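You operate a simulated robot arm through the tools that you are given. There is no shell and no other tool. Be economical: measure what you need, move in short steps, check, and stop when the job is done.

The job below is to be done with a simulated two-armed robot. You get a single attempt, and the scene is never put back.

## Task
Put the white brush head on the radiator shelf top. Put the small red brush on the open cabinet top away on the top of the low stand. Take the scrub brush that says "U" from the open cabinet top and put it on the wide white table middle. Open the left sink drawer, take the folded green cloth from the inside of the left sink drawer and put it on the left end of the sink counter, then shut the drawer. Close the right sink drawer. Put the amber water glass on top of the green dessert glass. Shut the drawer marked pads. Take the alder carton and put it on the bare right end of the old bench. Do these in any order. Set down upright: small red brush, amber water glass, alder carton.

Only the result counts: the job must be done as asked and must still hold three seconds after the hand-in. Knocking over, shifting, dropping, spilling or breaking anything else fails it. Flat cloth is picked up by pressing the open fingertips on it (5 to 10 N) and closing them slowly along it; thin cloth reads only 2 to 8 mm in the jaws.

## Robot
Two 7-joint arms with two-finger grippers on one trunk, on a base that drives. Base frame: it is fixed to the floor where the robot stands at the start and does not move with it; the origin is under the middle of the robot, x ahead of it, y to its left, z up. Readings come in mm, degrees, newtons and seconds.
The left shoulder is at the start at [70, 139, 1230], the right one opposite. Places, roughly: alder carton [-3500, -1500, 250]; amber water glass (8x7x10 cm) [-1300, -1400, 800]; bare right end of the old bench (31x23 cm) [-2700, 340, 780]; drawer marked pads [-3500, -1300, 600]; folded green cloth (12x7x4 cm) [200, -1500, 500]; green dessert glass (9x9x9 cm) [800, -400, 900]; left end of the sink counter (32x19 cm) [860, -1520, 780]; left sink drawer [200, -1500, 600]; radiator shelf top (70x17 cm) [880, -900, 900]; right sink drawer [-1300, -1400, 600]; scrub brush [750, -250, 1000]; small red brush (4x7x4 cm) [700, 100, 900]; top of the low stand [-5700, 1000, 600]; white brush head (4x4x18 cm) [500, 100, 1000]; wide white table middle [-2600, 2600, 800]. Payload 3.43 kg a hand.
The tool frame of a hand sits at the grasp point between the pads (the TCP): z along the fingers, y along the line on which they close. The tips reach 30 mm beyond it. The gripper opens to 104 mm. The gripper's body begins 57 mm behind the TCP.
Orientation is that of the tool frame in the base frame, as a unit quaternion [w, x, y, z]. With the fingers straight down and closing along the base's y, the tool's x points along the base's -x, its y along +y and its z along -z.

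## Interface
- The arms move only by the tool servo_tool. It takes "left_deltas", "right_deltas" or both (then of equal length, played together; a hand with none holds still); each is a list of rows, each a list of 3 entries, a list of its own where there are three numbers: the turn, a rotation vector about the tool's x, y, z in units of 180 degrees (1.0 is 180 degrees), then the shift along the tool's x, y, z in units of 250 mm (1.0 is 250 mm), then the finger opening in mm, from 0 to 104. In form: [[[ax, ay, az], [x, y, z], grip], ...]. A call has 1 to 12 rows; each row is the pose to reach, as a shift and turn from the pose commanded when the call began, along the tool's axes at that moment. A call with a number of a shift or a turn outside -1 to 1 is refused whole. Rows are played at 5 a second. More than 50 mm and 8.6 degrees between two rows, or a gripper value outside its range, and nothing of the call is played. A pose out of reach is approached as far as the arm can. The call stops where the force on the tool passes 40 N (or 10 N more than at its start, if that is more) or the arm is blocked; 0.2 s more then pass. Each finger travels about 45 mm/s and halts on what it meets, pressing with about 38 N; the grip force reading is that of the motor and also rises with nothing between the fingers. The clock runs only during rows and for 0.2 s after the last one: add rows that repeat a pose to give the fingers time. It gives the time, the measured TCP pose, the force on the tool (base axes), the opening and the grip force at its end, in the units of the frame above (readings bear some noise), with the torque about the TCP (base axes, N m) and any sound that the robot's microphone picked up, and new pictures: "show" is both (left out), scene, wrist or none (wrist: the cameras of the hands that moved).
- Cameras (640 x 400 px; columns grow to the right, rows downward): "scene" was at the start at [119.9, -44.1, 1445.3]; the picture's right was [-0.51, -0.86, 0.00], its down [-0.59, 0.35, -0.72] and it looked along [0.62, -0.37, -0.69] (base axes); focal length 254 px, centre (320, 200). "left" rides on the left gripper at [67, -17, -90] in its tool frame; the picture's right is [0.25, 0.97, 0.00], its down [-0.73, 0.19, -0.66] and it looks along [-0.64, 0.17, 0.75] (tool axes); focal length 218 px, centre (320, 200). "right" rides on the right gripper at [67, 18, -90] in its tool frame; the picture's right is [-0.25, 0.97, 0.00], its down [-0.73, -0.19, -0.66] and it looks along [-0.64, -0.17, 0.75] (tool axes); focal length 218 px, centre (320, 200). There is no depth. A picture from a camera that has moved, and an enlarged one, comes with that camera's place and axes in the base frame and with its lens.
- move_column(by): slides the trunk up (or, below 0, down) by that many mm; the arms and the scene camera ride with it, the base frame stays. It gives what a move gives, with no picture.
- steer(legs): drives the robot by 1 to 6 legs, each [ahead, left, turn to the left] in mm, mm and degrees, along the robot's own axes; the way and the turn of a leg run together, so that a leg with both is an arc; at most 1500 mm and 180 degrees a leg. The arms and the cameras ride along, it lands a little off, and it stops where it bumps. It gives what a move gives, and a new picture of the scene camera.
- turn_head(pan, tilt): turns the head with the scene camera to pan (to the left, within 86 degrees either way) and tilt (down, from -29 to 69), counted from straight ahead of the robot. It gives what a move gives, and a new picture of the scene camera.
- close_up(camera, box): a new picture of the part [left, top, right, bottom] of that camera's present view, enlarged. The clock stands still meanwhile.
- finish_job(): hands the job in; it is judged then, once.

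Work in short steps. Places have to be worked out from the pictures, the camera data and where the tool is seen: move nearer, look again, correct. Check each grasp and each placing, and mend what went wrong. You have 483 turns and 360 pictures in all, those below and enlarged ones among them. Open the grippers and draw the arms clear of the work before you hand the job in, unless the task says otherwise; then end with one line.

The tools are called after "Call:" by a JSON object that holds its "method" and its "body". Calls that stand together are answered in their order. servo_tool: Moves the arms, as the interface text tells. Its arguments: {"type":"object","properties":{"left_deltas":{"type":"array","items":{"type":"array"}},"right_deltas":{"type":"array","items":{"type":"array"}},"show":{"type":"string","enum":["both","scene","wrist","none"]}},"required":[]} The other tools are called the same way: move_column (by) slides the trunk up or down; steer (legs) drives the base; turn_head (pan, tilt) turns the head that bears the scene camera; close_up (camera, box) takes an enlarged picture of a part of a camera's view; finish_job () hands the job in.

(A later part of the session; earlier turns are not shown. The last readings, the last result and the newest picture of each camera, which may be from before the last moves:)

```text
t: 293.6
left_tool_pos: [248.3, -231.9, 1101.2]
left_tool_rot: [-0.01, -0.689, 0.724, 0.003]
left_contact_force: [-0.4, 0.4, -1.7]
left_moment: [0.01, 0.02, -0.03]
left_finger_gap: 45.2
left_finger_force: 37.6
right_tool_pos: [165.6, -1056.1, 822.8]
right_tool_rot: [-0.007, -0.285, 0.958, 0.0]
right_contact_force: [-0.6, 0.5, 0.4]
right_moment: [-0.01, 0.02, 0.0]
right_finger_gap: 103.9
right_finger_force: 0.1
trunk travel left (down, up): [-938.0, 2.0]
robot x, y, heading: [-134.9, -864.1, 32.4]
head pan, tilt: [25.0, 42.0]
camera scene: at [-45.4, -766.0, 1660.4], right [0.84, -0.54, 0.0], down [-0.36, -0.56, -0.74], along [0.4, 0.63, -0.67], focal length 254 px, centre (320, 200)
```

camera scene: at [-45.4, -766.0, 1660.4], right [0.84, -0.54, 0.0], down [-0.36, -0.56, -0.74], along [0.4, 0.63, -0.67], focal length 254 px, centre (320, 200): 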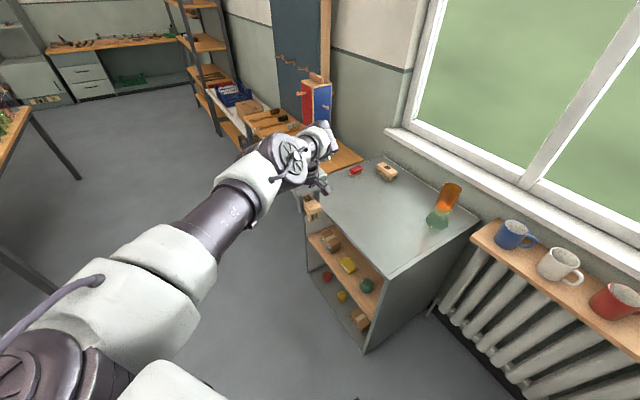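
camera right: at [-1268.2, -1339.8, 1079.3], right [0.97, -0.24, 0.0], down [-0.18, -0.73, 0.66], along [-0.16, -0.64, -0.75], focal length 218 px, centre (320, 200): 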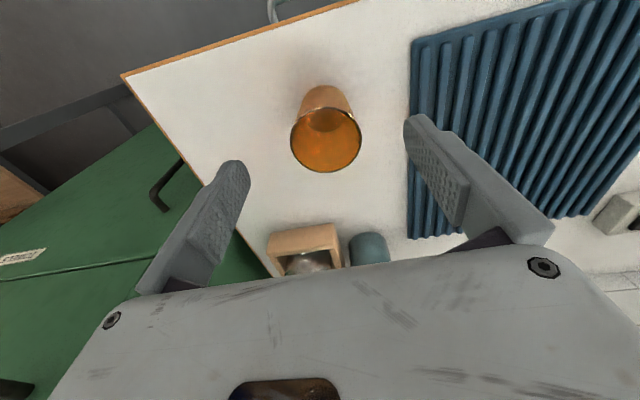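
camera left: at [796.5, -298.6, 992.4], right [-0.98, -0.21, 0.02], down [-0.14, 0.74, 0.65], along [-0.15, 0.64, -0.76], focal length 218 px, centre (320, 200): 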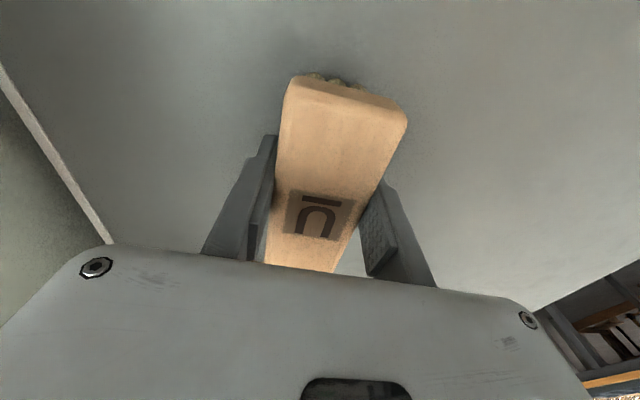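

I turn the hand back to neutral yaw and pull the brush in close.

Call:
{"method": "servo_tool", "body": {"left_deltas": [[[0, 0, 0.045], [0, 0, 0], 30], [[0, 0, 0.09], [0, 0, 0], 30], [[0, 0, 0.135], [0.05, 0.06, 0.02], 30], [[0, 0, 0.18], [0.13, 0.17, 0.05], 30], [[0, 0, 0.225], [0.21, 0.29, 0.08], 30], [[0, 0, 0.27], [0.3, 0.41, 0.1], 30], [[0, 0, 0.31], [0.38, 0.53, 0.12], 30], [[0, 0, 0.31], [0.46, 0.65, 0.15], 30], [[0, 0, 0.31], [0.54, 0.77, 0.2], 30]], "show": "none"}}

```text
t: 295.6
left_tool_pos: [46.4, -358.9, 1055.8]
left_tool_rot: [-0.008, -0.27, 0.963, -0.001]
left_contact_force: [0.0, 0.4, -0.9]
left_moment: [-0.03, -0.01, 0.02]
left_finger_gap: 45.2
left_finger_force: 37.5
right_tool_pos: [164.0, -1057.5, 822.3]
right_tool_rot: [-0.007, -0.286, 0.958, -0.001]
right_contact_force: [0.2, 0.2, 0.1]
right_moment: [0.01, -0.03, -0.01]
right_finger_gap: 103.6
right_finger_force: 0.1
trunk travel left (down, up): [-938.0, 2.0]
robot x, y, heading: [-132.5, -866.1, 32.4]
head pan, tilt: [25.0, 42.0]
```

Call:
{"method": "servo_tool", "body": {"left_deltas": [[[0, 0, 0], [0.17, 0, 0.08], 30], [[0, 0, 0], [0.34, 0, 0.16], 30], [[0, 0, 0], [0.51, 0, 0.24], 30], [[0, 0, 0], [0.68, 0, 0.32], 30], [[0, 0, 0], [0.85, 0, 0.4], 30], [[0, 0, 0], [1.0, 0, 0.5], 30], [[0, 0, 0], [1.0, 0, 0.6], 30]], "show": "scene"}}

```text
t: 297.2
left_tool_pos: [-167.7, -489.9, 907.2]
left_tool_rot: [-0.01, -0.271, 0.963, -0.002]
left_contact_force: [-0.2, -0.4, -0.8]
left_moment: [-0.02, 0.03, 0.03]
left_finger_gap: 45.2
left_finger_force: 38.3
right_tool_pos: [164.8, -1058.1, 824.1]
right_tool_rot: [-0.007, -0.286, 0.958, -0.001]
right_contact_force: [1.0, -0.5, -0.4]
right_moment: [0.0, 0.0, -0.04]
right_finger_gap: 104.0
right_finger_force: 0.0
trunk travel left (down, up): [-938.0, 2.0]
robot x, y, heading: [-132.4, -859.7, 32.4]
head pan, tilt: [25.0, 42.0]
camera scene: at [-47.0, -765.5, 1660.6], right [0.84, -0.54, 0.0], down [-0.36, -0.56, -0.74], along [0.4, 0.63, -0.67], focal length 254 px, centre (320, 200)
```

scene: 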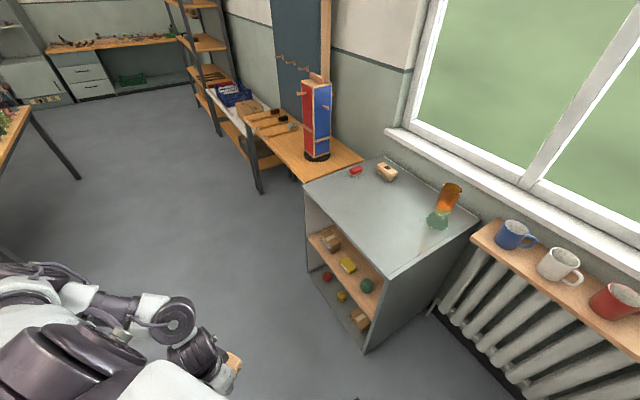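

I take a close-up of the red brush to place it.

Call:
{"method": "close_up", "body": {"camera": "scene", "box": [324, 150, 404, 200]}}

```text
8.00 times, centred on (364, 175) of scene
camera zoom: at [-47.0, -765.5, 1660.6], right [0.84, -0.54, 0.0], down [-0.36, -0.56, -0.74], along [0.4, 0.63, -0.67], focal length 2029 px, centre (-32, 400)
```

zoom: 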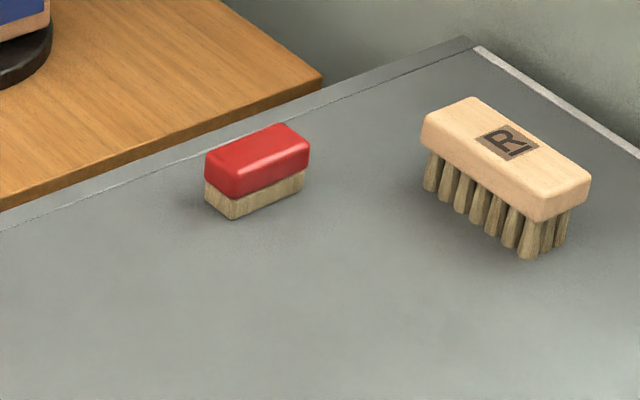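

The red brush lies at about (691, 45), long side along x. I raise the right hand above cabinet height and drive to the cabinet front.

Call:
{"method": "servo_tool", "body": {"right_deltas": [[[0, 0, 0], [-0.05, 0, -0.16], 90], [[0, 0, 0], [-0.1, 0, -0.32], 80], [[0, 0, 0], [-0.15, 0, -0.48], 72], [[0, 0, 0], [-0.2, 0, -0.64], 72], [[0, 0, 0], [-0.2, 0, -0.64], 72]], "show": "none"}}

Call:
{"method": "steer", "body": {"legs": [[560, 680, 0], [55, -49, 3.6]]}}

```text
t: 298.4
left_tool_pos: [-168.8, -490.0, 908.9]
left_tool_rot: [-0.009, -0.271, 0.962, -0.002]
left_contact_force: [-0.6, 0.2, -1.1]
left_moment: [0.01, 0.01, -0.03]
left_finger_gap: 45.1
left_finger_force: 37.9
right_tool_pos: [207.8, -1029.4, 982.2]
right_tool_rot: [-0.006, -0.286, 0.958, -0.001]
right_contact_force: [-0.1, -1.0, -1.0]
right_moment: [-0.03, 0.01, -0.01]
right_finger_gap: 72.1
right_finger_force: 0.0
trunk travel left (down, up): [-938.0, 2.0]
robot x, y, heading: [-132.8, -858.0, 32.4]
head pan, tilt: [25.0, 42.0]
```

```text
t: 303.7
left_tool_pos: [-18.5, 364.4, 907.5]
left_tool_rot: [-0.007, -0.301, 0.954, -0.003]
left_contact_force: [-0.1, 0.5, -1.7]
left_moment: [-0.02, 0.01, 0.01]
left_finger_gap: 45.3
left_finger_force: 38.0
right_tool_pos: [389.6, -149.9, 984.0]
right_tool_rot: [-0.003, -0.316, 0.949, -0.001]
right_contact_force: [-0.2, 0.8, 0.2]
right_moment: [0.04, -0.04, -0.02]
right_finger_gap: 72.2
right_finger_force: 0.1
trunk travel left (down, up): [-938.0, 2.0]
robot x, y, heading: [46.8, -4.7, 36.0]
head pan, tilt: [25.0, 42.0]
camera scene: at [116.0, 97.5, 1661.1], right [0.88, -0.48, 0.01], down [-0.32, -0.59, -0.74], along [0.36, 0.65, -0.67], focal length 254 px, centre (320, 200)
```

scene: 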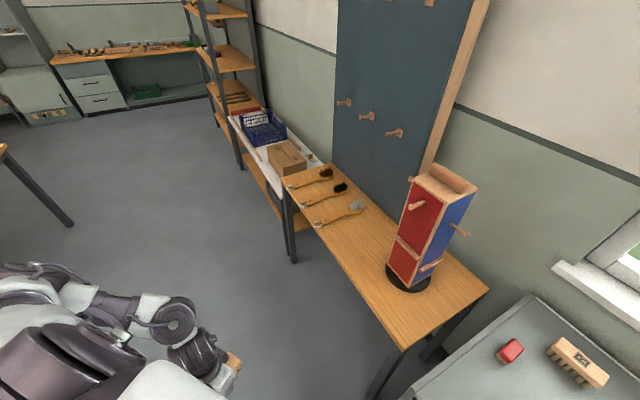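

I extend the right hand toward the red brush, yawing to close along y.

Call:
{"method": "servo_tool", "body": {"right_deltas": [[[0, 0, 0.03], [-0.16, -0.01, 0], 72], [[0, 0, 0.06], [-0.33, -0.02, 0], 72], [[0, 0, 0.09], [-0.5, -0.04, 0], 72], [[0, 0, 0.12], [-0.67, -0.06, 0], 72], [[0, 0, 0.16], [-0.84, -0.08, 0], 72], [[0, 0, 0.2], [-1.0, -0.1, 0], 72], [[0, 0, 0.2], [-1.0, -0.1, 0], 72]], "show": "none"}}

Call:
{"method": "close_up", "body": {"camera": "right", "box": [0, 0, 640, 400]}}

```text
t: 305.3
left_tool_pos: [-14.1, 363.6, 909.3]
left_tool_rot: [-0.01, -0.3, 0.954, -0.002]
left_contact_force: [-0.3, -0.8, -2.1]
left_moment: [0.0, -0.03, 0.01]
left_finger_gap: 45.2
left_finger_force: 37.8
right_tool_pos: [612.1, -19.3, 978.9]
right_tool_rot: [-0.005, -0.006, 1.0, -0.002]
right_contact_force: [-0.3, -1.1, -0.1]
right_moment: [0.01, 0.0, 0.0]
right_finger_gap: 71.9
right_finger_force: 0.0
trunk travel left (down, up): [-938.0, 2.0]
robot x, y, heading: [46.1, -5.2, 36.2]
head pan, tilt: [25.0, 42.0]
```

```text
1.00 times, centred on (320, 200) of right (not enlarged: the box is as wide or as high as the picture)
camera zoom: at [546.6, -2.3, 1069.4], right [0.24, 0.97, -0.01], down [0.74, -0.18, 0.65], along [0.63, -0.16, -0.76], focal length 218 px, centre (320, 200)
```

zoom: 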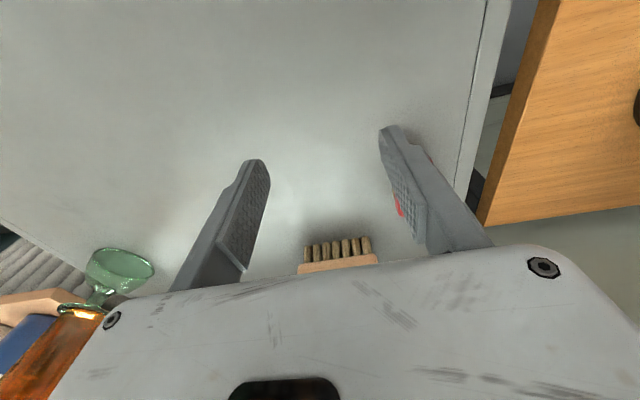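

Call:
{"method": "servo_tool", "body": {"right_deltas": [[[0, 0, 0], [-0.1, 0.1, 0], 72], [[0, 0, 0], [-0.2, 0.2, 0], 72], [[0, 0, 0], [-0.31, 0.256, 0], 72], [[0, 0, 0], [-0.31, 0.256, 0], 72]], "show": "wrist"}}

```text
t: 306.3
left_tool_pos: [-12.8, 364.4, 909.0]
left_tool_rot: [-0.011, -0.3, 0.954, -0.002]
left_contact_force: [0.2, 0.3, -1.0]
left_moment: [0.04, 0.0, 0.04]
left_finger_gap: 45.1
left_finger_force: 38.2
right_tool_pos: [688.2, 45.7, 977.1]
right_tool_rot: [-0.006, -0.007, 1.0, -0.002]
right_contact_force: [0.5, 0.2, 0.3]
right_moment: [-0.01, 0.0, 0.04]
right_finger_gap: 72.1
right_finger_force: 0.0
trunk travel left (down, up): [-938.0, 2.0]
robot x, y, heading: [45.7, -4.5, 36.2]
head pan, tilt: [25.0, 42.0]
camera right: at [622.4, 62.4, 1067.1], right [0.24, 0.97, -0.01], down [0.74, -0.18, 0.65], along [0.63, -0.16, -0.76], focal length 218 px, centre (320, 200)
```

right: 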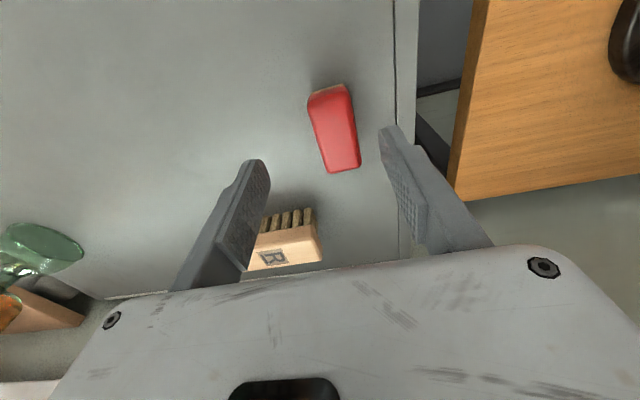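

The red brush is at (696, 56). I centre and lower onto it.

Call:
{"method": "servo_tool", "body": {"right_deltas": [[[0, 0, 0], [-0.03, 0.042, 0.06], 72], [[0, 0, 0], [-0.03, 0.042, 0.16], 72], [[0, 0, 0], [-0.03, 0.042, 0.25], 72], [[0, 0, 0], [-0.03, 0.042, 0.3], 72], [[0, 0, 0], [-0.03, 0.042, 0.3], 72]], "show": "wrist"}}

```text
t: 307.5
left_tool_pos: [-15.3, 364.9, 908.7]
left_tool_rot: [-0.01, -0.301, 0.954, -0.002]
left_contact_force: [-0.2, -0.4, -1.3]
left_moment: [-0.04, 0.04, 0.0]
left_finger_gap: 45.1
left_finger_force: 37.9
right_tool_pos: [693.7, 56.0, 901.6]
right_tool_rot: [-0.007, -0.007, 1.0, -0.003]
right_contact_force: [-0.6, 0.1, 0.0]
right_moment: [0.0, -0.02, 0.0]
right_finger_gap: 71.9
right_finger_force: 0.0
trunk travel left (down, up): [-938.0, 2.0]
robot x, y, heading: [45.2, -4.0, 36.0]
head pan, tilt: [25.0, 42.0]
camera right: at [628.8, 72.5, 992.5], right [0.24, 0.97, -0.01], down [0.74, -0.18, 0.65], along [0.63, -0.16, -0.76], focal length 218 px, centre (320, 200)
```

right: 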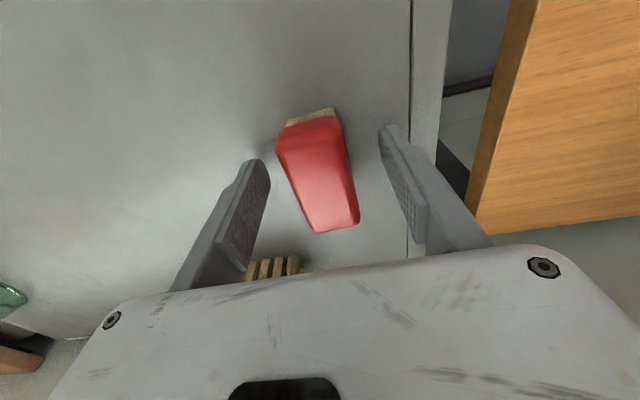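

Call:
{"method": "servo_tool", "body": {"right_deltas": [[[0, 0, 0], [-0.008, 0, 0.018], 72], [[0, 0, 0], [-0.008, 0, 0.018], 60], [[0, 0, 0], [-0.008, 0, 0.018], 50], [[0, 0, 0], [-0.008, 0, 0.018], 42], [[0, 0, 0], [-0.008, 0, 0.018], 34], [[0, 0, 0], [-0.008, 0, 0.018], 25], [[0, 0, 0], [-0.008, 0, 0.018], 25], [[0, 0, 0], [-0.008, 0, -0.1], 25], [[0, 0, 0], [-0.008, 0, -0.26], 25], [[0, 0, 0], [-0.008, 0, -0.42], 25], [[0, 0, 0], [-0.008, 0, -0.42], 25]], "show": "wrist"}}

```text
t: 309.9
left_tool_pos: [-14.1, 365.7, 908.1]
left_tool_rot: [-0.01, -0.301, 0.954, -0.001]
left_contact_force: [-0.2, -0.1, -0.5]
left_moment: [0.01, 0.0, 0.03]
left_finger_gap: 45.1
left_finger_force: 38.1
right_tool_pos: [695.4, 56.5, 1007.1]
right_tool_rot: [-0.008, -0.006, 1.0, -0.003]
right_contact_force: [0.0, 0.5, 0.1]
right_moment: [-0.01, 0.03, 0.0]
right_finger_gap: 32.5
right_finger_force: 38.0
trunk travel left (down, up): [-938.0, 2.0]
robot x, y, heading: [46.5, -3.4, 36.3]
head pan, tilt: [25.0, 42.0]
camera right: at [631.5, 74.4, 1097.9], right [0.24, 0.97, -0.01], down [0.74, -0.18, 0.65], along [0.63, -0.16, -0.76], focal length 218 px, centre (320, 200)
```

right: 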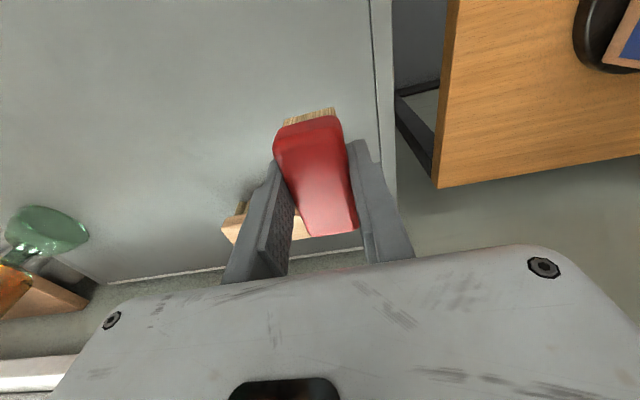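

Held. I retract the right hand with the red brush at height.

Call:
{"method": "servo_tool", "body": {"right_deltas": [[[0, 0, -0.03], [0.14, -0.1, 0], 25], [[0, 0, -0.06], [0.28, -0.2, 0], 25], [[0, 0, -0.09], [0.42, -0.3, 0], 25], [[0, 0, -0.12], [0.56, -0.4, 0], 25], [[0, 0, -0.16], [0.7, -0.5, 0], 25], [[0, 0, -0.2], [0.84, -0.6, 0], 25], [[0, 0, -0.2], [0.98, -0.7, 0], 25], [[0, 0, -0.2], [1.0, -0.7, 0], 25]], "show": "none"}}

Call:
{"method": "steer", "body": {"legs": [[-550, 0, 0]]}}

```text
t: 311.7
left_tool_pos: [-12.1, 364.5, 907.4]
left_tool_rot: [-0.011, -0.301, 0.954, -0.002]
left_contact_force: [-0.6, 0.2, -1.1]
left_moment: [-0.03, -0.01, 0.02]
left_finger_gap: 45.3
left_finger_force: 38.5
right_tool_pos: [449.8, -122.2, 1013.1]
right_tool_rot: [-0.006, -0.316, 0.949, -0.001]
right_contact_force: [-0.3, -0.3, -0.6]
right_moment: [-0.01, -0.03, -0.02]
right_finger_gap: 33.1
right_finger_force: 38.4
trunk travel left (down, up): [-938.0, 2.0]
robot x, y, heading: [48.8, -1.5, 36.2]
head pan, tilt: [25.0, 42.0]
```

```text
t: 314.8
left_tool_pos: [-452.2, 46.0, 908.2]
left_tool_rot: [-0.011, -0.296, 0.955, -0.003]
left_contact_force: [-0.4, 0.6, -1.0]
left_moment: [-0.01, 0.03, 0.0]
left_finger_gap: 45.2
left_finger_force: 38.1
right_tool_pos: [6.9, -446.7, 1011.0]
right_tool_rot: [-0.007, -0.311, 0.95, -0.001]
right_contact_force: [1.2, -0.3, -0.6]
right_moment: [0.04, 0.02, 0.01]
right_finger_gap: 32.7
right_finger_force: 38.1
trunk travel left (down, up): [-938.0, 2.0]
robot x, y, heading: [-397.3, -325.2, 35.8]
head pan, tilt: [25.0, 42.0]
camera scene: at [-316.0, -223.0, 1660.4], right [0.87, -0.49, 0.0], down [-0.33, -0.58, -0.74], along [0.36, 0.65, -0.67], focal length 254 px, centre (320, 200)
```

scene: 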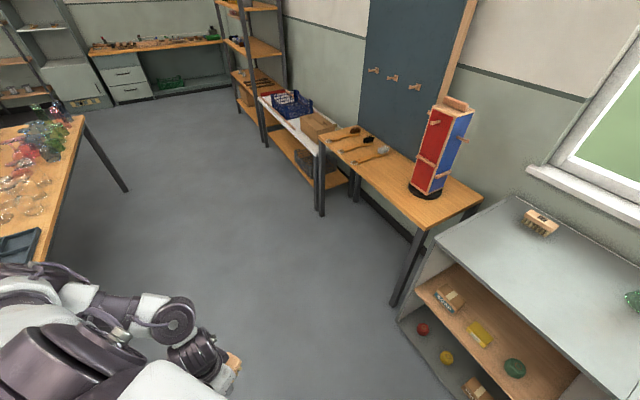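

I look around the room to plan the drive to the white table.

Call:
{"method": "turn_head", "body": {"pan": 80, "tilt": 25}}

Call:
{"method": "steer", "body": {"legs": [[0, 0, 110]]}}

Call:
{"method": "turn_head", "body": {"pan": 10, "tilt": 22}}

```text
t: 316.1
left_tool_pos: [-452.9, 44.8, 907.6]
left_tool_rot: [-0.01, -0.296, 0.955, -0.002]
left_contact_force: [-0.1, -0.4, -1.6]
left_moment: [0.01, 0.0, 0.03]
left_finger_gap: 45.0
left_finger_force: 38.0
right_tool_pos: [5.7, -446.8, 1012.4]
right_tool_rot: [-0.008, -0.31, 0.951, 0.0]
right_contact_force: [-0.8, 0.0, -0.5]
right_moment: [-0.01, -0.05, -0.01]
right_finger_gap: 32.8
right_finger_force: 38.3
trunk travel left (down, up): [-938.0, 2.0]
robot x, y, heading: [-398.8, -322.0, 35.5]
head pan, tilt: [80.0, 25.0]
camera scene: at [-398.0, -213.5, 1686.8], right [0.9, 0.43, 0.0], down [0.18, -0.38, -0.91], along [-0.39, 0.82, -0.42], focal length 254 px, centre (320, 200)
```

scene: 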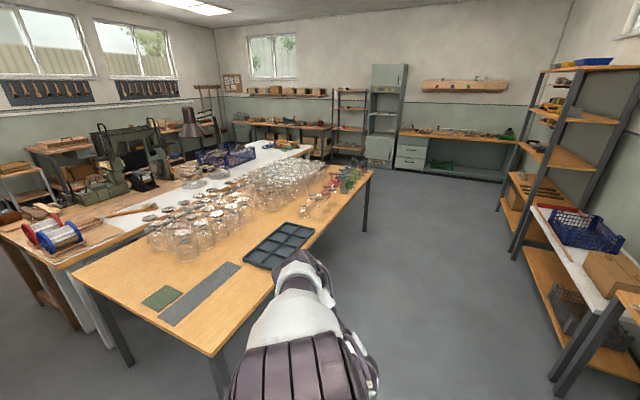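

```text
t: 321.0
left_tool_pos: [-732.4, -489.3, 908.6]
left_tool_rot: [0.004, 0.946, -0.323, 0.009]
left_contact_force: [-0.3, -0.9, -1.3]
left_moment: [-0.02, -0.01, -0.01]
left_finger_gap: 45.1
left_finger_force: 38.4
right_tool_pos: [-405.1, 97.0, 1010.9]
right_tool_rot: [0.003, 0.951, -0.309, 0.005]
right_contact_force: [-0.3, 0.7, -0.4]
right_moment: [0.02, -0.02, -0.02]
right_finger_gap: 32.8
right_finger_force: 38.3
trunk travel left (down, up): [-938.0, 2.0]
robot x, y, heading: [-399.6, -326.0, 143.2]
head pan, tilt: [80.0, 25.0]
camera scene: at [-506.6, -359.2, 1686.9], right [-0.69, 0.73, 0.0], down [0.31, 0.29, -0.91], along [-0.66, -0.62, -0.42], focal length 254 px, centre (320, 200)
```

scene: 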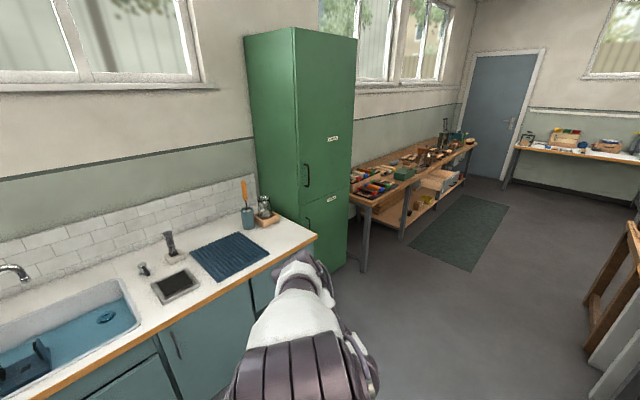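

```text
t: 322.4
left_tool_pos: [-733.9, -489.5, 908.8]
left_tool_rot: [0.004, 0.946, -0.324, 0.01]
left_contact_force: [-0.1, 0.6, -0.8]
left_moment: [0.05, 0.02, 0.02]
left_finger_gap: 45.4
left_finger_force: 37.9
right_tool_pos: [-405.0, 98.0, 1012.5]
right_tool_rot: [0.003, 0.951, -0.31, 0.007]
right_contact_force: [0.4, 0.3, -0.1]
right_moment: [-0.04, 0.01, 0.02]
right_finger_gap: 32.8
right_finger_force: 38.0
trunk travel left (down, up): [-938.0, 2.0]
robot x, y, heading: [-395.5, -322.7, 143.4]
head pan, tilt: [10.0, 22.0]
camera scene: at [-522.7, -254.6, 1691.7], right [0.45, 0.89, 0.0], down [0.34, -0.17, -0.93], along [-0.83, 0.42, -0.37], focal length 254 px, centre (320, 200)
```

scene: 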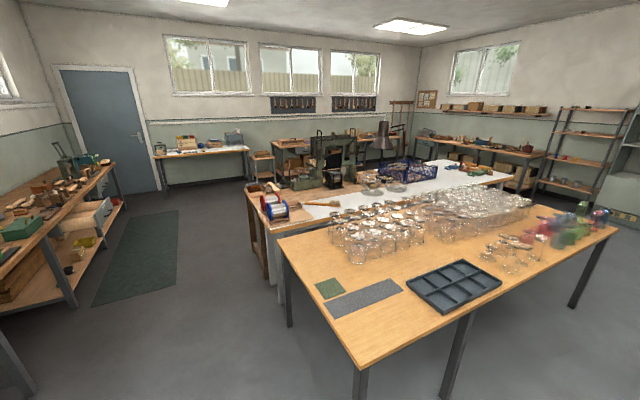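

The white table is the middle of the island, beyond the glassware table. I will go round the island's south side to the west. First leg along y ≈ -600.

Call:
{"method": "steer", "body": {"legs": [[0, 0, 36.6], [900, 275, 0], [900, 0, 0]]}}

Call:
{"method": "turn_head", "body": {"pan": -40, "tilt": 25}}

```text
t: 333.6
left_tool_pos: [-2388.0, -971.2, 908.8]
left_tool_rot: [0.0, 1.0, 0.003, 0.01]
left_contact_force: [-0.1, 0.1, -0.9]
left_moment: [0.01, -0.05, 0.02]
left_finger_gap: 44.9
left_finger_force: 38.4
right_tool_pos: [-2494.6, -307.5, 1012.6]
right_tool_rot: [0.001, 1.0, 0.02, 0.006]
right_contact_force: [0.7, -0.2, -1.1]
right_moment: [0.01, 0.03, 0.0]
right_finger_gap: 32.7
right_finger_force: 38.0
trunk travel left (down, up): [-938.0, 2.0]
robot x, y, heading: [-2225.5, -632.1, -178.4]
head pan, tilt: [10.0, 22.0]
camera scene: at [-2369.5, -656.4, 1691.8], right [-0.2, 0.98, 0.0], down [0.37, 0.08, -0.93], along [-0.91, -0.19, -0.37], focal length 254 px, centre (320, 200)
```

scene: 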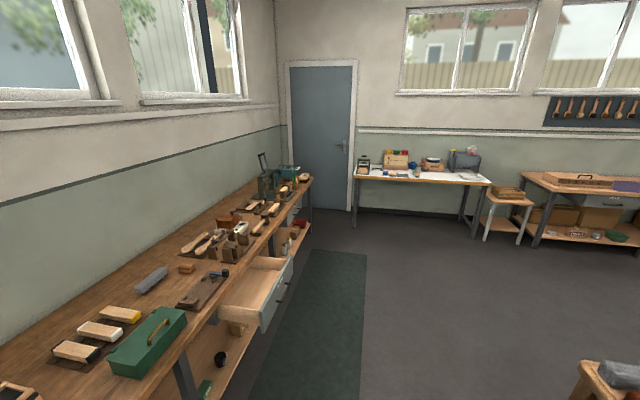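

```text
t: 334.7
left_tool_pos: [-2386.6, -972.5, 908.8]
left_tool_rot: [0.001, 1.0, 0.004, 0.011]
left_contact_force: [-0.1, 0.0, -1.8]
left_moment: [0.01, 0.01, 0.03]
left_finger_gap: 45.2
left_finger_force: 38.0
right_tool_pos: [-2493.9, -307.9, 1012.4]
right_tool_rot: [0.0, 1.0, 0.02, 0.006]
right_contact_force: [-0.1, 0.8, -0.1]
right_moment: [-0.02, 0.03, -0.01]
right_finger_gap: 33.1
right_finger_force: 38.0
trunk travel left (down, up): [-938.0, 2.0]
robot x, y, heading: [-2225.6, -636.2, -178.4]
head pan, tilt: [-40.0, 25.0]
camera scene: at [-2351.7, -580.6, 1686.9], right [0.62, 0.78, 0.0], down [0.33, -0.26, -0.91], along [-0.71, 0.56, -0.42], focal length 254 px, centre (320, 200)
```

scene: 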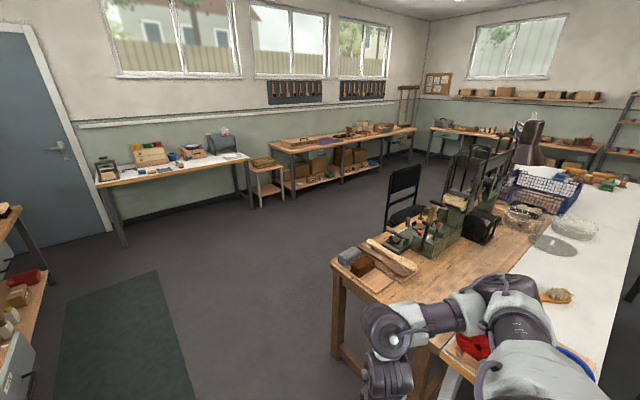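

I shift a little north to stay clear of the open "pads" drawer and drive west, then turn north.

Call:
{"method": "steer", "body": {"legs": [[300, -190, -1.6], [1350, 0, 0], [0, 0, -90]]}}

Call:
{"method": "turn_head", "body": {"pan": -30, "tilt": 25}}

```text
t: 347.2
left_tool_pos: [-4211.9, -275.8, 908.3]
left_tool_rot: [-0.008, -0.7, 0.714, -0.008]
left_contact_force: [-0.3, 0.2, -1.0]
left_moment: [-0.03, 0.0, 0.03]
left_finger_gap: 45.1
left_finger_force: 37.5
right_tool_pos: [-3543.3, -187.1, 1012.3]
right_tool_rot: [0.005, 0.711, -0.703, 0.004]
right_contact_force: [0.2, -0.2, -0.4]
right_moment: [0.01, 0.04, 0.0]
right_finger_gap: 32.6
right_finger_force: 38.0
trunk travel left (down, up): [-938.0, 2.0]
robot x, y, heading: [-3875.1, -444.8, 90.1]
head pan, tilt: [-40.0, 25.0]
camera scene: at [-3820.6, -326.2, 1686.9], right [0.77, -0.64, 0.0], down [-0.27, -0.32, -0.91], along [0.58, 0.69, -0.42], focal length 254 px, centre (320, 200)
```

scene: 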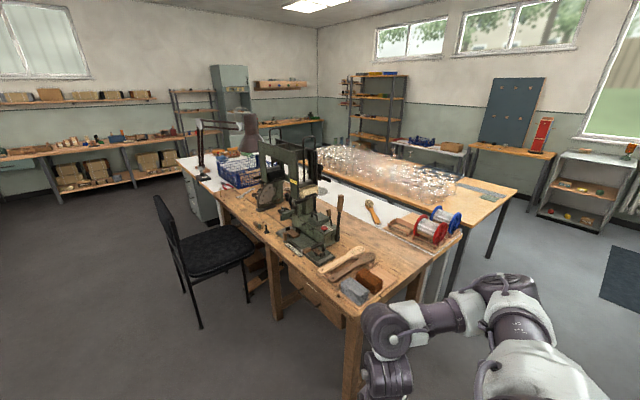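

```text
t: 347.9
left_tool_pos: [-4210.5, -276.2, 908.1]
left_tool_rot: [-0.008, -0.701, 0.714, -0.007]
left_contact_force: [0.2, 0.2, -0.8]
left_moment: [-0.03, -0.02, 0.01]
left_finger_gap: 45.1
left_finger_force: 37.8
right_tool_pos: [-3543.4, -187.8, 1011.9]
right_tool_rot: [0.006, 0.711, -0.703, 0.004]
right_contact_force: [-0.2, -0.7, -0.6]
right_moment: [0.0, 0.02, 0.0]
right_finger_gap: 32.8
right_finger_force: 37.8
trunk travel left (down, up): [-938.0, 2.0]
robot x, y, heading: [-3877.7, -443.7, 90.2]
head pan, tilt: [-30.0, 25.0]
camera scene: at [-3833.4, -317.0, 1686.9], right [0.87, -0.5, 0.0], down [-0.21, -0.37, -0.91], along [0.45, 0.79, -0.42], focal length 254 px, centre (320, 200)
```

scene: 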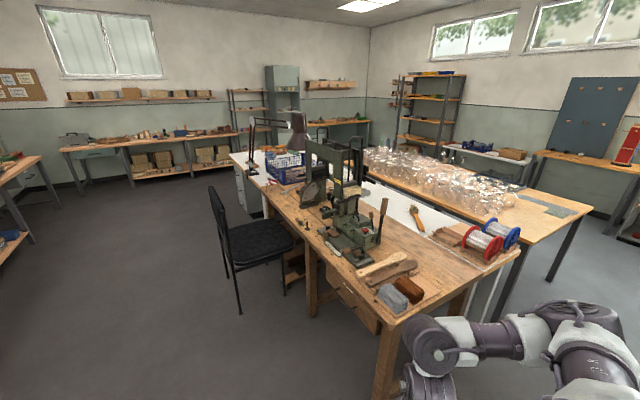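

The island's layout is clear. I go up the west side at x ≈ -4430, past the chair, to look at the white table from the north-west.

Call:
{"method": "steer", "body": {"legs": [[0, 553, 0], [1500, 0, 0]]}}

Call:
{"method": "steer", "body": {"legs": [[1450, 0, 0], [0, 0, -60]]}}

Call:
{"method": "turn_head", "body": {"pan": -30, "tilt": 25}}

```text
t: 358.1
left_tool_pos: [-4758.1, 1226.7, 908.4]
left_tool_rot: [-0.008, -0.696, 0.718, -0.007]
left_contact_force: [1.2, 0.9, -1.9]
left_moment: [0.0, 0.02, 0.02]
left_finger_gap: 45.0
left_finger_force: 38.0
right_tool_pos: [-4090.9, 1308.1, 1011.9]
right_tool_rot: [0.005, 0.708, -0.706, 0.004]
right_contact_force: [0.3, -0.2, -0.4]
right_moment: [0.0, 0.02, 0.01]
right_finger_gap: 32.9
right_finger_force: 38.1
trunk travel left (down, up): [-938.0, 2.0]
robot x, y, heading: [-4426.5, 1055.9, 89.4]
head pan, tilt: [-30.0, 25.0]
camera scene: at [-4381.4, 1180.9, 1686.9], right [0.86, -0.51, 0.0], down [-0.21, -0.36, -0.91], along [0.46, 0.78, -0.42], focal length 254 px, centre (320, 200)
```

scene: 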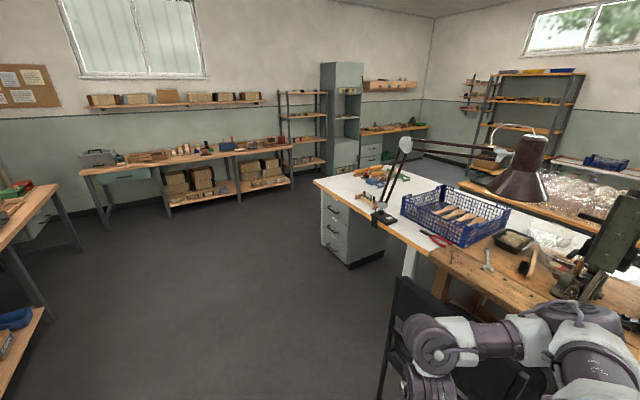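

```text
t: 368.0
left_tool_pos: [-4441.9, 2887.4, 907.7]
left_tool_rot: [-0.01, -0.254, 0.967, -0.002]
left_contact_force: [-0.1, 0.2, -1.2]
left_moment: [-0.03, 0.01, -0.01]
left_finger_gap: 45.3
left_finger_force: 38.2
right_tool_pos: [-4027.7, 2358.8, 1012.4]
right_tool_rot: [-0.007, -0.27, 0.963, -0.002]
right_contact_force: [-0.9, -0.3, 0.3]
right_moment: [-0.04, 0.05, 0.0]
right_finger_gap: 32.8
right_finger_force: 38.2
trunk travel left (down, up): [-938.0, 2.0]
robot x, y, heading: [-4419.8, 2510.2, 30.8]
head pan, tilt: [-30.0, 25.0]
camera scene: at [-4285.5, 2539.1, 1686.9], right [0.01, -1.0, 0.0], down [-0.42, 0.0, -0.91], along [0.91, 0.01, -0.42], focal length 254 px, centre (320, 200)
```

scene: 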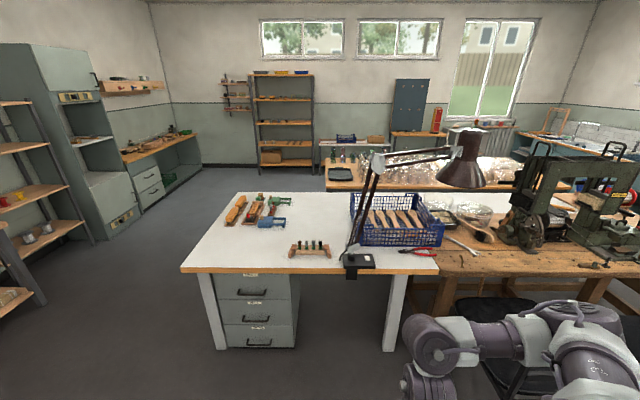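

```text
t: 368.6
left_tool_pos: [-4444.0, 2887.1, 909.1]
left_tool_rot: [-0.011, -0.254, 0.967, -0.002]
left_contact_force: [-0.8, 0.1, -1.6]
left_moment: [0.01, 0.0, 0.01]
left_finger_gap: 45.2
left_finger_force: 37.7
right_tool_pos: [-4027.6, 2357.2, 1011.9]
right_tool_rot: [-0.007, -0.27, 0.963, -0.001]
right_contact_force: [0.1, 0.2, -1.2]
right_moment: [0.01, 0.04, -0.06]
right_finger_gap: 32.8
right_finger_force: 37.7
trunk travel left (down, up): [-938.0, 2.0]
robot x, y, heading: [-4419.3, 2514.6, 30.8]
head pan, tilt: [-30.0, 25.0]
camera scene: at [-4285.4, 2538.9, 1686.9], right [0.01, -1.0, 0.0], down [-0.42, 0.0, -0.91], along [0.91, 0.01, -0.42], focal length 254 px, centre (320, 200)
```

scene: 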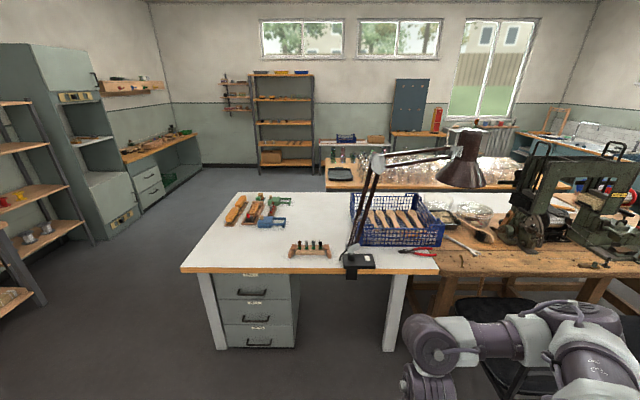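

The table spans x -3240…-2190, y 1930…3280; its middle is free near (-2640, 2600), best reached from the east side. I drive around its north end.

Call:
{"method": "steer", "body": {"legs": [[0, 0, -30.8], [0, 1420, 0], [1450, 0, 0], [1450, 0, 0]]}}

Call:
{"method": "steer", "body": {"legs": [[0, 0, 150]]}}

Call:
{"method": "turn_head", "body": {"pan": 40, "tilt": 35}}

```text
t: 390.8
left_tool_pos: [-1398.2, 4344.7, 909.3]
left_tool_rot: [-0.011, 0.002, 1.0, 0.0]
left_contact_force: [0.3, 0.3, -0.7]
left_moment: [0.03, -0.01, 0.0]
left_finger_gap: 45.0
left_finger_force: 38.3
right_tool_pos: [-1300.7, 3679.6, 1011.8]
right_tool_rot: [-0.007, -0.014, 1.0, 0.0]
right_contact_force: [0.4, 0.1, 0.1]
right_moment: [0.01, -0.01, 0.02]
right_finger_gap: 32.7
right_finger_force: 38.1
trunk travel left (down, up): [-938.0, 2.0]
robot x, y, heading: [-1562.0, 4007.7, 0.8]
head pan, tilt: [-30.0, 25.0]
camera scene: at [-1433.8, 3963.4, 1686.9], right [-0.49, -0.87, 0.0], down [-0.37, 0.21, -0.91], along [0.79, -0.44, -0.42], focal length 254 px, centre (320, 200)
```

scene: 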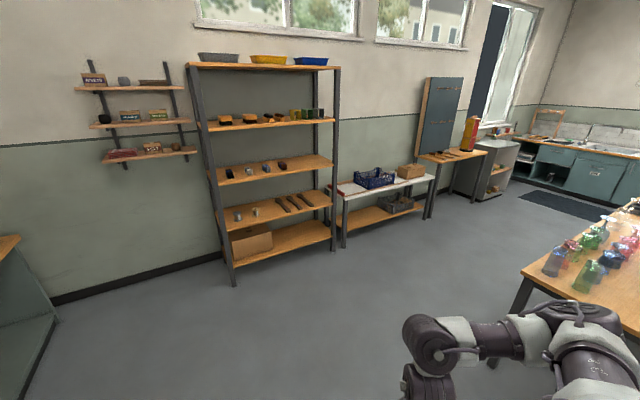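

```text
t: 397.3
left_tool_pos: [-1875.2, 3805.5, 908.2]
left_tool_rot: [0.004, 0.963, -0.269, 0.011]
left_contact_force: [-0.3, 0.5, -1.2]
left_moment: [-0.05, 0.01, 0.0]
left_finger_gap: 45.1
left_finger_force: 37.9
right_tool_pos: [-1619.5, 4427.5, 1011.4]
right_tool_rot: [0.002, 0.967, -0.253, 0.006]
right_contact_force: [0.6, 0.9, -0.1]
right_moment: [-0.01, 0.0, 0.02]
right_finger_gap: 32.7
right_finger_force: 38.5
trunk travel left (down, up): [-938.0, 2.0]
robot x, y, heading: [-1560.4, 4009.5, 150.3]
head pan, tilt: [-30.0, 25.0]
camera scene: at [-1653.7, 4112.2, 1686.9], right [0.87, 0.5, 0.0], down [0.21, -0.37, -0.91], along [-0.45, 0.78, -0.42], focal length 254 px, centre (320, 200)
```

scene: 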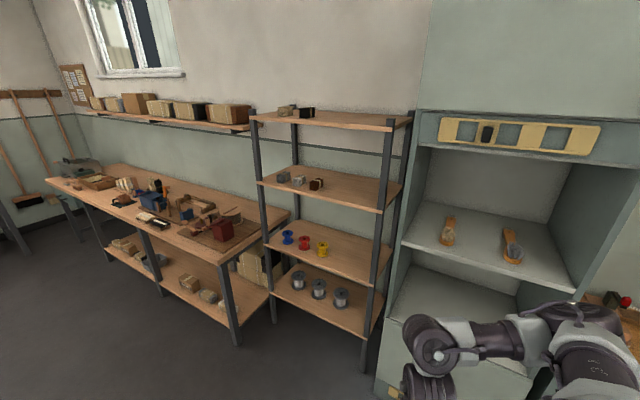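

```text
t: 398.7
left_tool_pos: [-1875.0, 3805.8, 907.0]
left_tool_rot: [0.004, 0.963, -0.268, 0.01]
left_contact_force: [-0.5, -0.2, -1.2]
left_moment: [-0.03, 0.01, 0.01]
left_finger_gap: 45.2
left_finger_force: 38.6
right_tool_pos: [-1619.5, 4428.3, 1010.5]
right_tool_rot: [0.003, 0.967, -0.253, 0.006]
right_contact_force: [-0.2, 0.0, -0.4]
right_moment: [0.0, -0.01, -0.03]
right_finger_gap: 32.9
right_finger_force: 37.5
trunk travel left (down, up): [-938.0, 2.0]
robot x, y, heading: [-1561.9, 4007.4, 150.3]
head pan, tilt: [40.0, 35.0]
camera scene: at [-1694.3, 4017.0, 1671.1], right [-0.17, 0.98, 0.0], down [0.56, 0.1, -0.82], along [-0.81, -0.14, -0.57], focal length 254 px, centre (320, 200)
```

scene: 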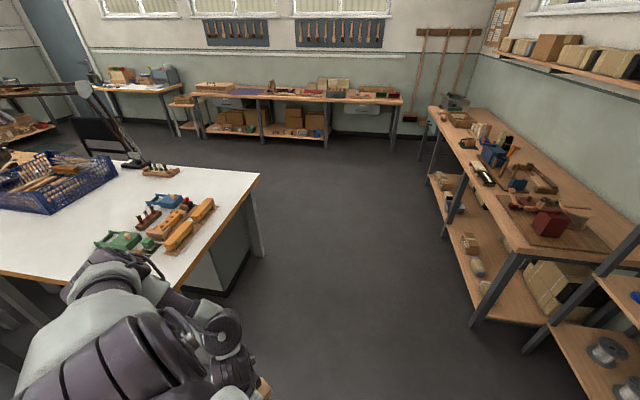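

I move down along the table's east side.

Call:
{"method": "steer", "body": {"legs": [[-380, 1000, 0]]}}

Call:
{"method": "turn_head", "body": {"pan": 45, "tilt": 45}}

```text
t: 404.2
left_tool_pos: [-2043.3, 2756.7, 908.1]
left_tool_rot: [0.004, 0.963, -0.268, 0.01]
left_contact_force: [0.5, 0.2, -0.7]
left_moment: [-0.02, -0.03, 0.0]
left_finger_gap: 45.2
left_finger_force: 37.6
right_tool_pos: [-1786.6, 3379.5, 1011.3]
right_tool_rot: [0.004, 0.967, -0.253, 0.006]
right_contact_force: [0.8, -1.0, -0.1]
right_moment: [-0.01, -0.01, 0.02]
right_finger_gap: 32.9
right_finger_force: 37.4
trunk travel left (down, up): [-938.0, 2.0]
robot x, y, heading: [-1729.7, 2959.8, 150.1]
head pan, tilt: [40.0, 35.0]
camera scene: at [-1862.3, 2968.5, 1671.1], right [-0.17, 0.98, 0.0], down [0.56, 0.1, -0.82], along [-0.81, -0.14, -0.57], focal length 254 px, centre (320, 200)
```

scene: 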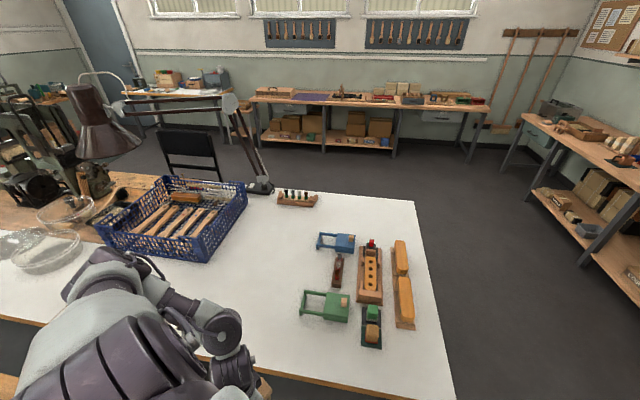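

```text
t: 404.9
left_tool_pos: [-2043.9, 2756.5, 909.0]
left_tool_rot: [0.004, 0.963, -0.268, 0.01]
left_contact_force: [0.5, -0.2, -1.6]
left_moment: [0.0, -0.02, 0.02]
left_finger_gap: 45.0
left_finger_force: 38.2
right_tool_pos: [-1785.8, 3378.4, 1012.3]
right_tool_rot: [0.002, 0.968, -0.252, 0.007]
right_contact_force: [0.4, 0.6, -0.6]
right_moment: [0.03, 0.01, -0.01]
right_finger_gap: 32.6
right_finger_force: 38.2
trunk travel left (down, up): [-938.0, 2.0]
robot x, y, heading: [-1732.6, 2960.1, 150.0]
head pan, tilt: [45.0, 45.0]
camera scene: at [-1854.3, 2961.7, 1656.3], right [-0.26, 0.97, 0.0], down [0.68, 0.18, -0.71], along [-0.68, -0.18, -0.71], focal length 254 px, centre (320, 200)
```

scene: 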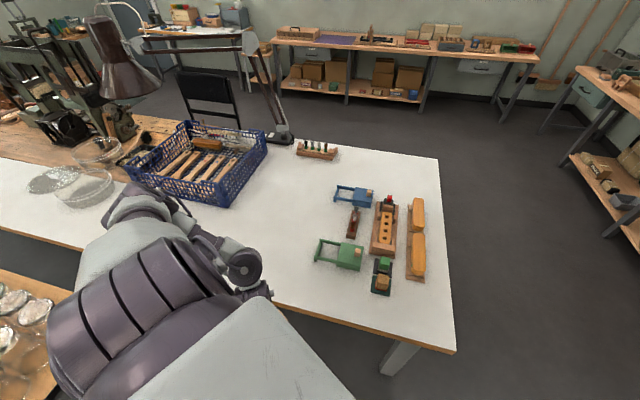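

Free space lies around (-2620, 2610). I close in and extend the left hand with the brush over it.

Call:
{"method": "steer", "body": {"legs": [[-10, 262, 0]]}}

Call:
{"method": "servo_tool", "body": {"left_deltas": [[[0, 0, 0], [-0.15, 0, -0.05], 30], [[0, 0, 0], [-0.3, 0, -0.1], 30], [[0, 0, 0], [-0.48, 0, -0.1], 30], [[0, 0, 0], [-0.66, 0, -0.1], 30], [[0, 0, 0], [-0.84, 0, -0.1], 30], [[0, 0, 0], [-1.0, 0, -0.1], 30], [[0, 0, 0], [-1.0, 0, -0.1], 30]], "show": "none"}}

```text
t: 406.8
left_tool_pos: [-2158.3, 2536.9, 906.9]
left_tool_rot: [0.001, 0.964, -0.266, 0.009]
left_contact_force: [-0.4, -0.5, -1.1]
left_moment: [0.06, -0.06, 0.0]
left_finger_gap: 45.3
left_finger_force: 38.1
right_tool_pos: [-1903.9, 3159.8, 1013.7]
right_tool_rot: [-0.001, 0.968, -0.252, 0.007]
right_contact_force: [-0.8, -0.2, -0.7]
right_moment: [0.06, -0.05, 0.01]
right_finger_gap: 32.8
right_finger_force: 38.1
trunk travel left (down, up): [-938.0, 2.0]
robot x, y, heading: [-1844.7, 2742.0, 150.4]
head pan, tilt: [45.0, 45.0]
stopped in leg 1: the robot was blocked; the commanded pose is now the measured one
camera scene: at [-1971.1, 2739.9, 1656.0], right [-0.26, 0.96, 0.0], down [0.68, 0.19, -0.7], along [-0.68, -0.18, -0.71], focal length 254 px, centre (320, 200)
```

scene: 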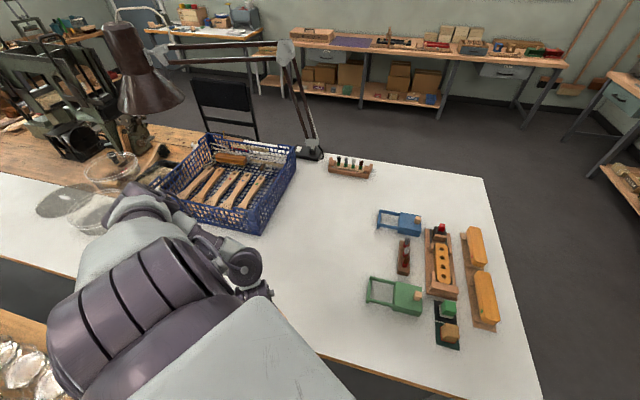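

```text
t: 408.4
left_tool_pos: [-2371.4, 2671.3, 928.5]
left_tool_rot: [0.005, 0.964, -0.267, 0.01]
left_contact_force: [0.2, -0.9, -1.2]
left_moment: [0.02, 0.02, -0.01]
left_finger_gap: 45.1
left_finger_force: 38.1
right_tool_pos: [-1901.6, 3164.6, 1011.3]
right_tool_rot: [0.002, 0.968, -0.252, 0.006]
right_contact_force: [0.5, 0.6, -0.1]
right_moment: [-0.01, 0.01, -0.03]
right_finger_gap: 32.7
right_finger_force: 38.1
trunk travel left (down, up): [-938.0, 2.0]
robot x, y, heading: [-1843.4, 2745.7, 150.3]
head pan, tilt: [45.0, 45.0]
```

Blocked a little by the table's leg; I back off 15 mm, then extend further and up toward (-2590, 2615).

Call:
{"method": "steer", "body": {"legs": [[-16, 0, 0]]}}

Call:
{"method": "servo_tool", "body": {"left_deltas": [[[0, 0, 0], [-0.08, 0.08, -0.12], 30], [[0, 0, 0], [-0.16, 0.16, -0.24], 30], [[0, 0, 0], [-0.25, 0.25, -0.36], 30], [[0, 0, 0], [-0.34, 0.34, -0.46], 30], [[0, 0, 0], [-0.43, 0.43, -0.56], 30], [[0, 0, 0], [-0.52, 0.52, -0.64], 30], [[0, 0, 0], [-0.62, 0.6, -0.7], 30], [[0, 0, 0], [-0.7, 0.65, -0.72], 30], [[0, 0, 0], [-0.7, 0.65, -0.72], 30]], "show": "both"}}

```text
t: 409.2
left_tool_pos: [-2361.4, 2665.1, 927.0]
left_tool_rot: [0.004, 0.964, -0.266, 0.011]
left_contact_force: [-1.4, -0.1, -1.2]
left_moment: [-0.01, 0.0, -0.04]
left_finger_gap: 45.3
left_finger_force: 38.0
right_tool_pos: [-1891.0, 3157.8, 1011.4]
right_tool_rot: [0.003, 0.968, -0.252, 0.009]
right_contact_force: [-0.9, 0.4, -1.1]
right_moment: [-0.02, -0.03, -0.02]
right_finger_gap: 32.9
right_finger_force: 38.2
trunk travel left (down, up): [-938.0, 2.0]
robot x, y, heading: [-1828.7, 2737.1, 150.0]
head pan, tilt: [45.0, 45.0]
camera scene: at [-1959.1, 2743.1, 1655.8], right [-0.26, 0.96, 0.0], down [0.69, 0.18, -0.7], along [-0.68, -0.19, -0.71], focal length 254 px, centre (320, 200)
```

scene: 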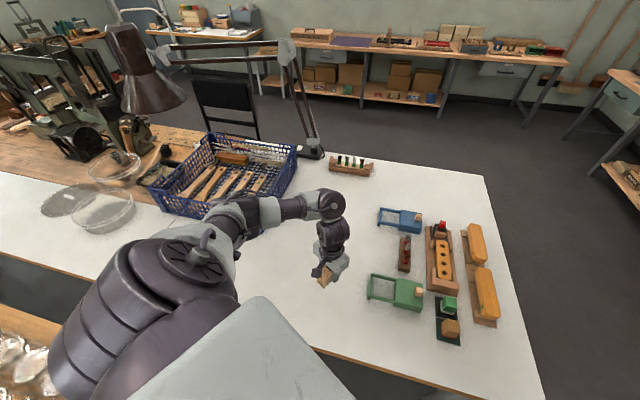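

```text
t: 411.2
left_tool_pos: [-2595.3, 2615.5, 1102.0]
left_tool_rot: [0.002, 0.965, -0.263, -0.011]
left_contact_force: [0.0, 0.0, -0.1]
left_moment: [0.01, 0.0, 0.01]
left_finger_gap: 45.1
left_finger_force: 38.6
left hand out of reach, approached as far as the arm can: row 8
right_tool_pos: [-1888.2, 3156.2, 1013.3]
right_tool_rot: [0.002, 0.968, -0.251, 0.006]
right_contact_force: [-0.5, -1.0, 0.6]
right_moment: [0.02, -0.02, 0.01]
right_finger_gap: 32.8
right_finger_force: 37.7
trunk travel left (down, up): [-938.0, 2.0]
robot x, y, heading: [-1828.1, 2737.3, 150.3]
head pan, tilt: [45.0, 45.0]
camera scene: at [-1954.0, 2736.8, 1656.3], right [-0.26, 0.96, 0.0], down [0.68, 0.19, -0.71], along [-0.68, -0.18, -0.71], focal length 254 px, centre (320, 200)
camera left: at [-2527.4, 2596.9, 1191.1], right [-0.27, -0.96, 0.0], down [-0.71, 0.2, 0.67], along [-0.65, 0.18, -0.74], focal length 218 px, centre (320, 200)
```

scene: 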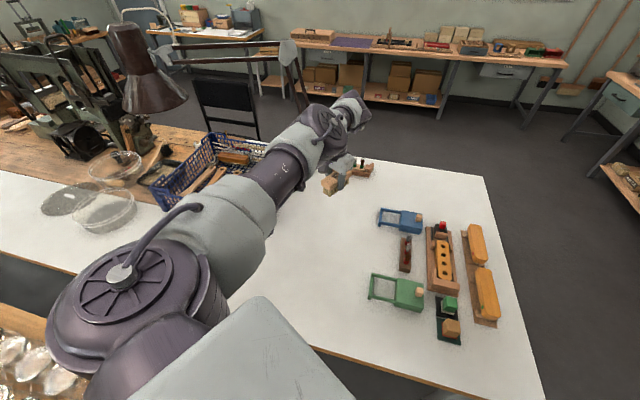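
left: 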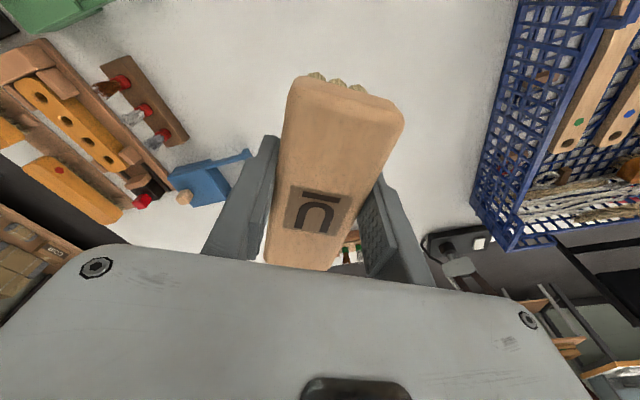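

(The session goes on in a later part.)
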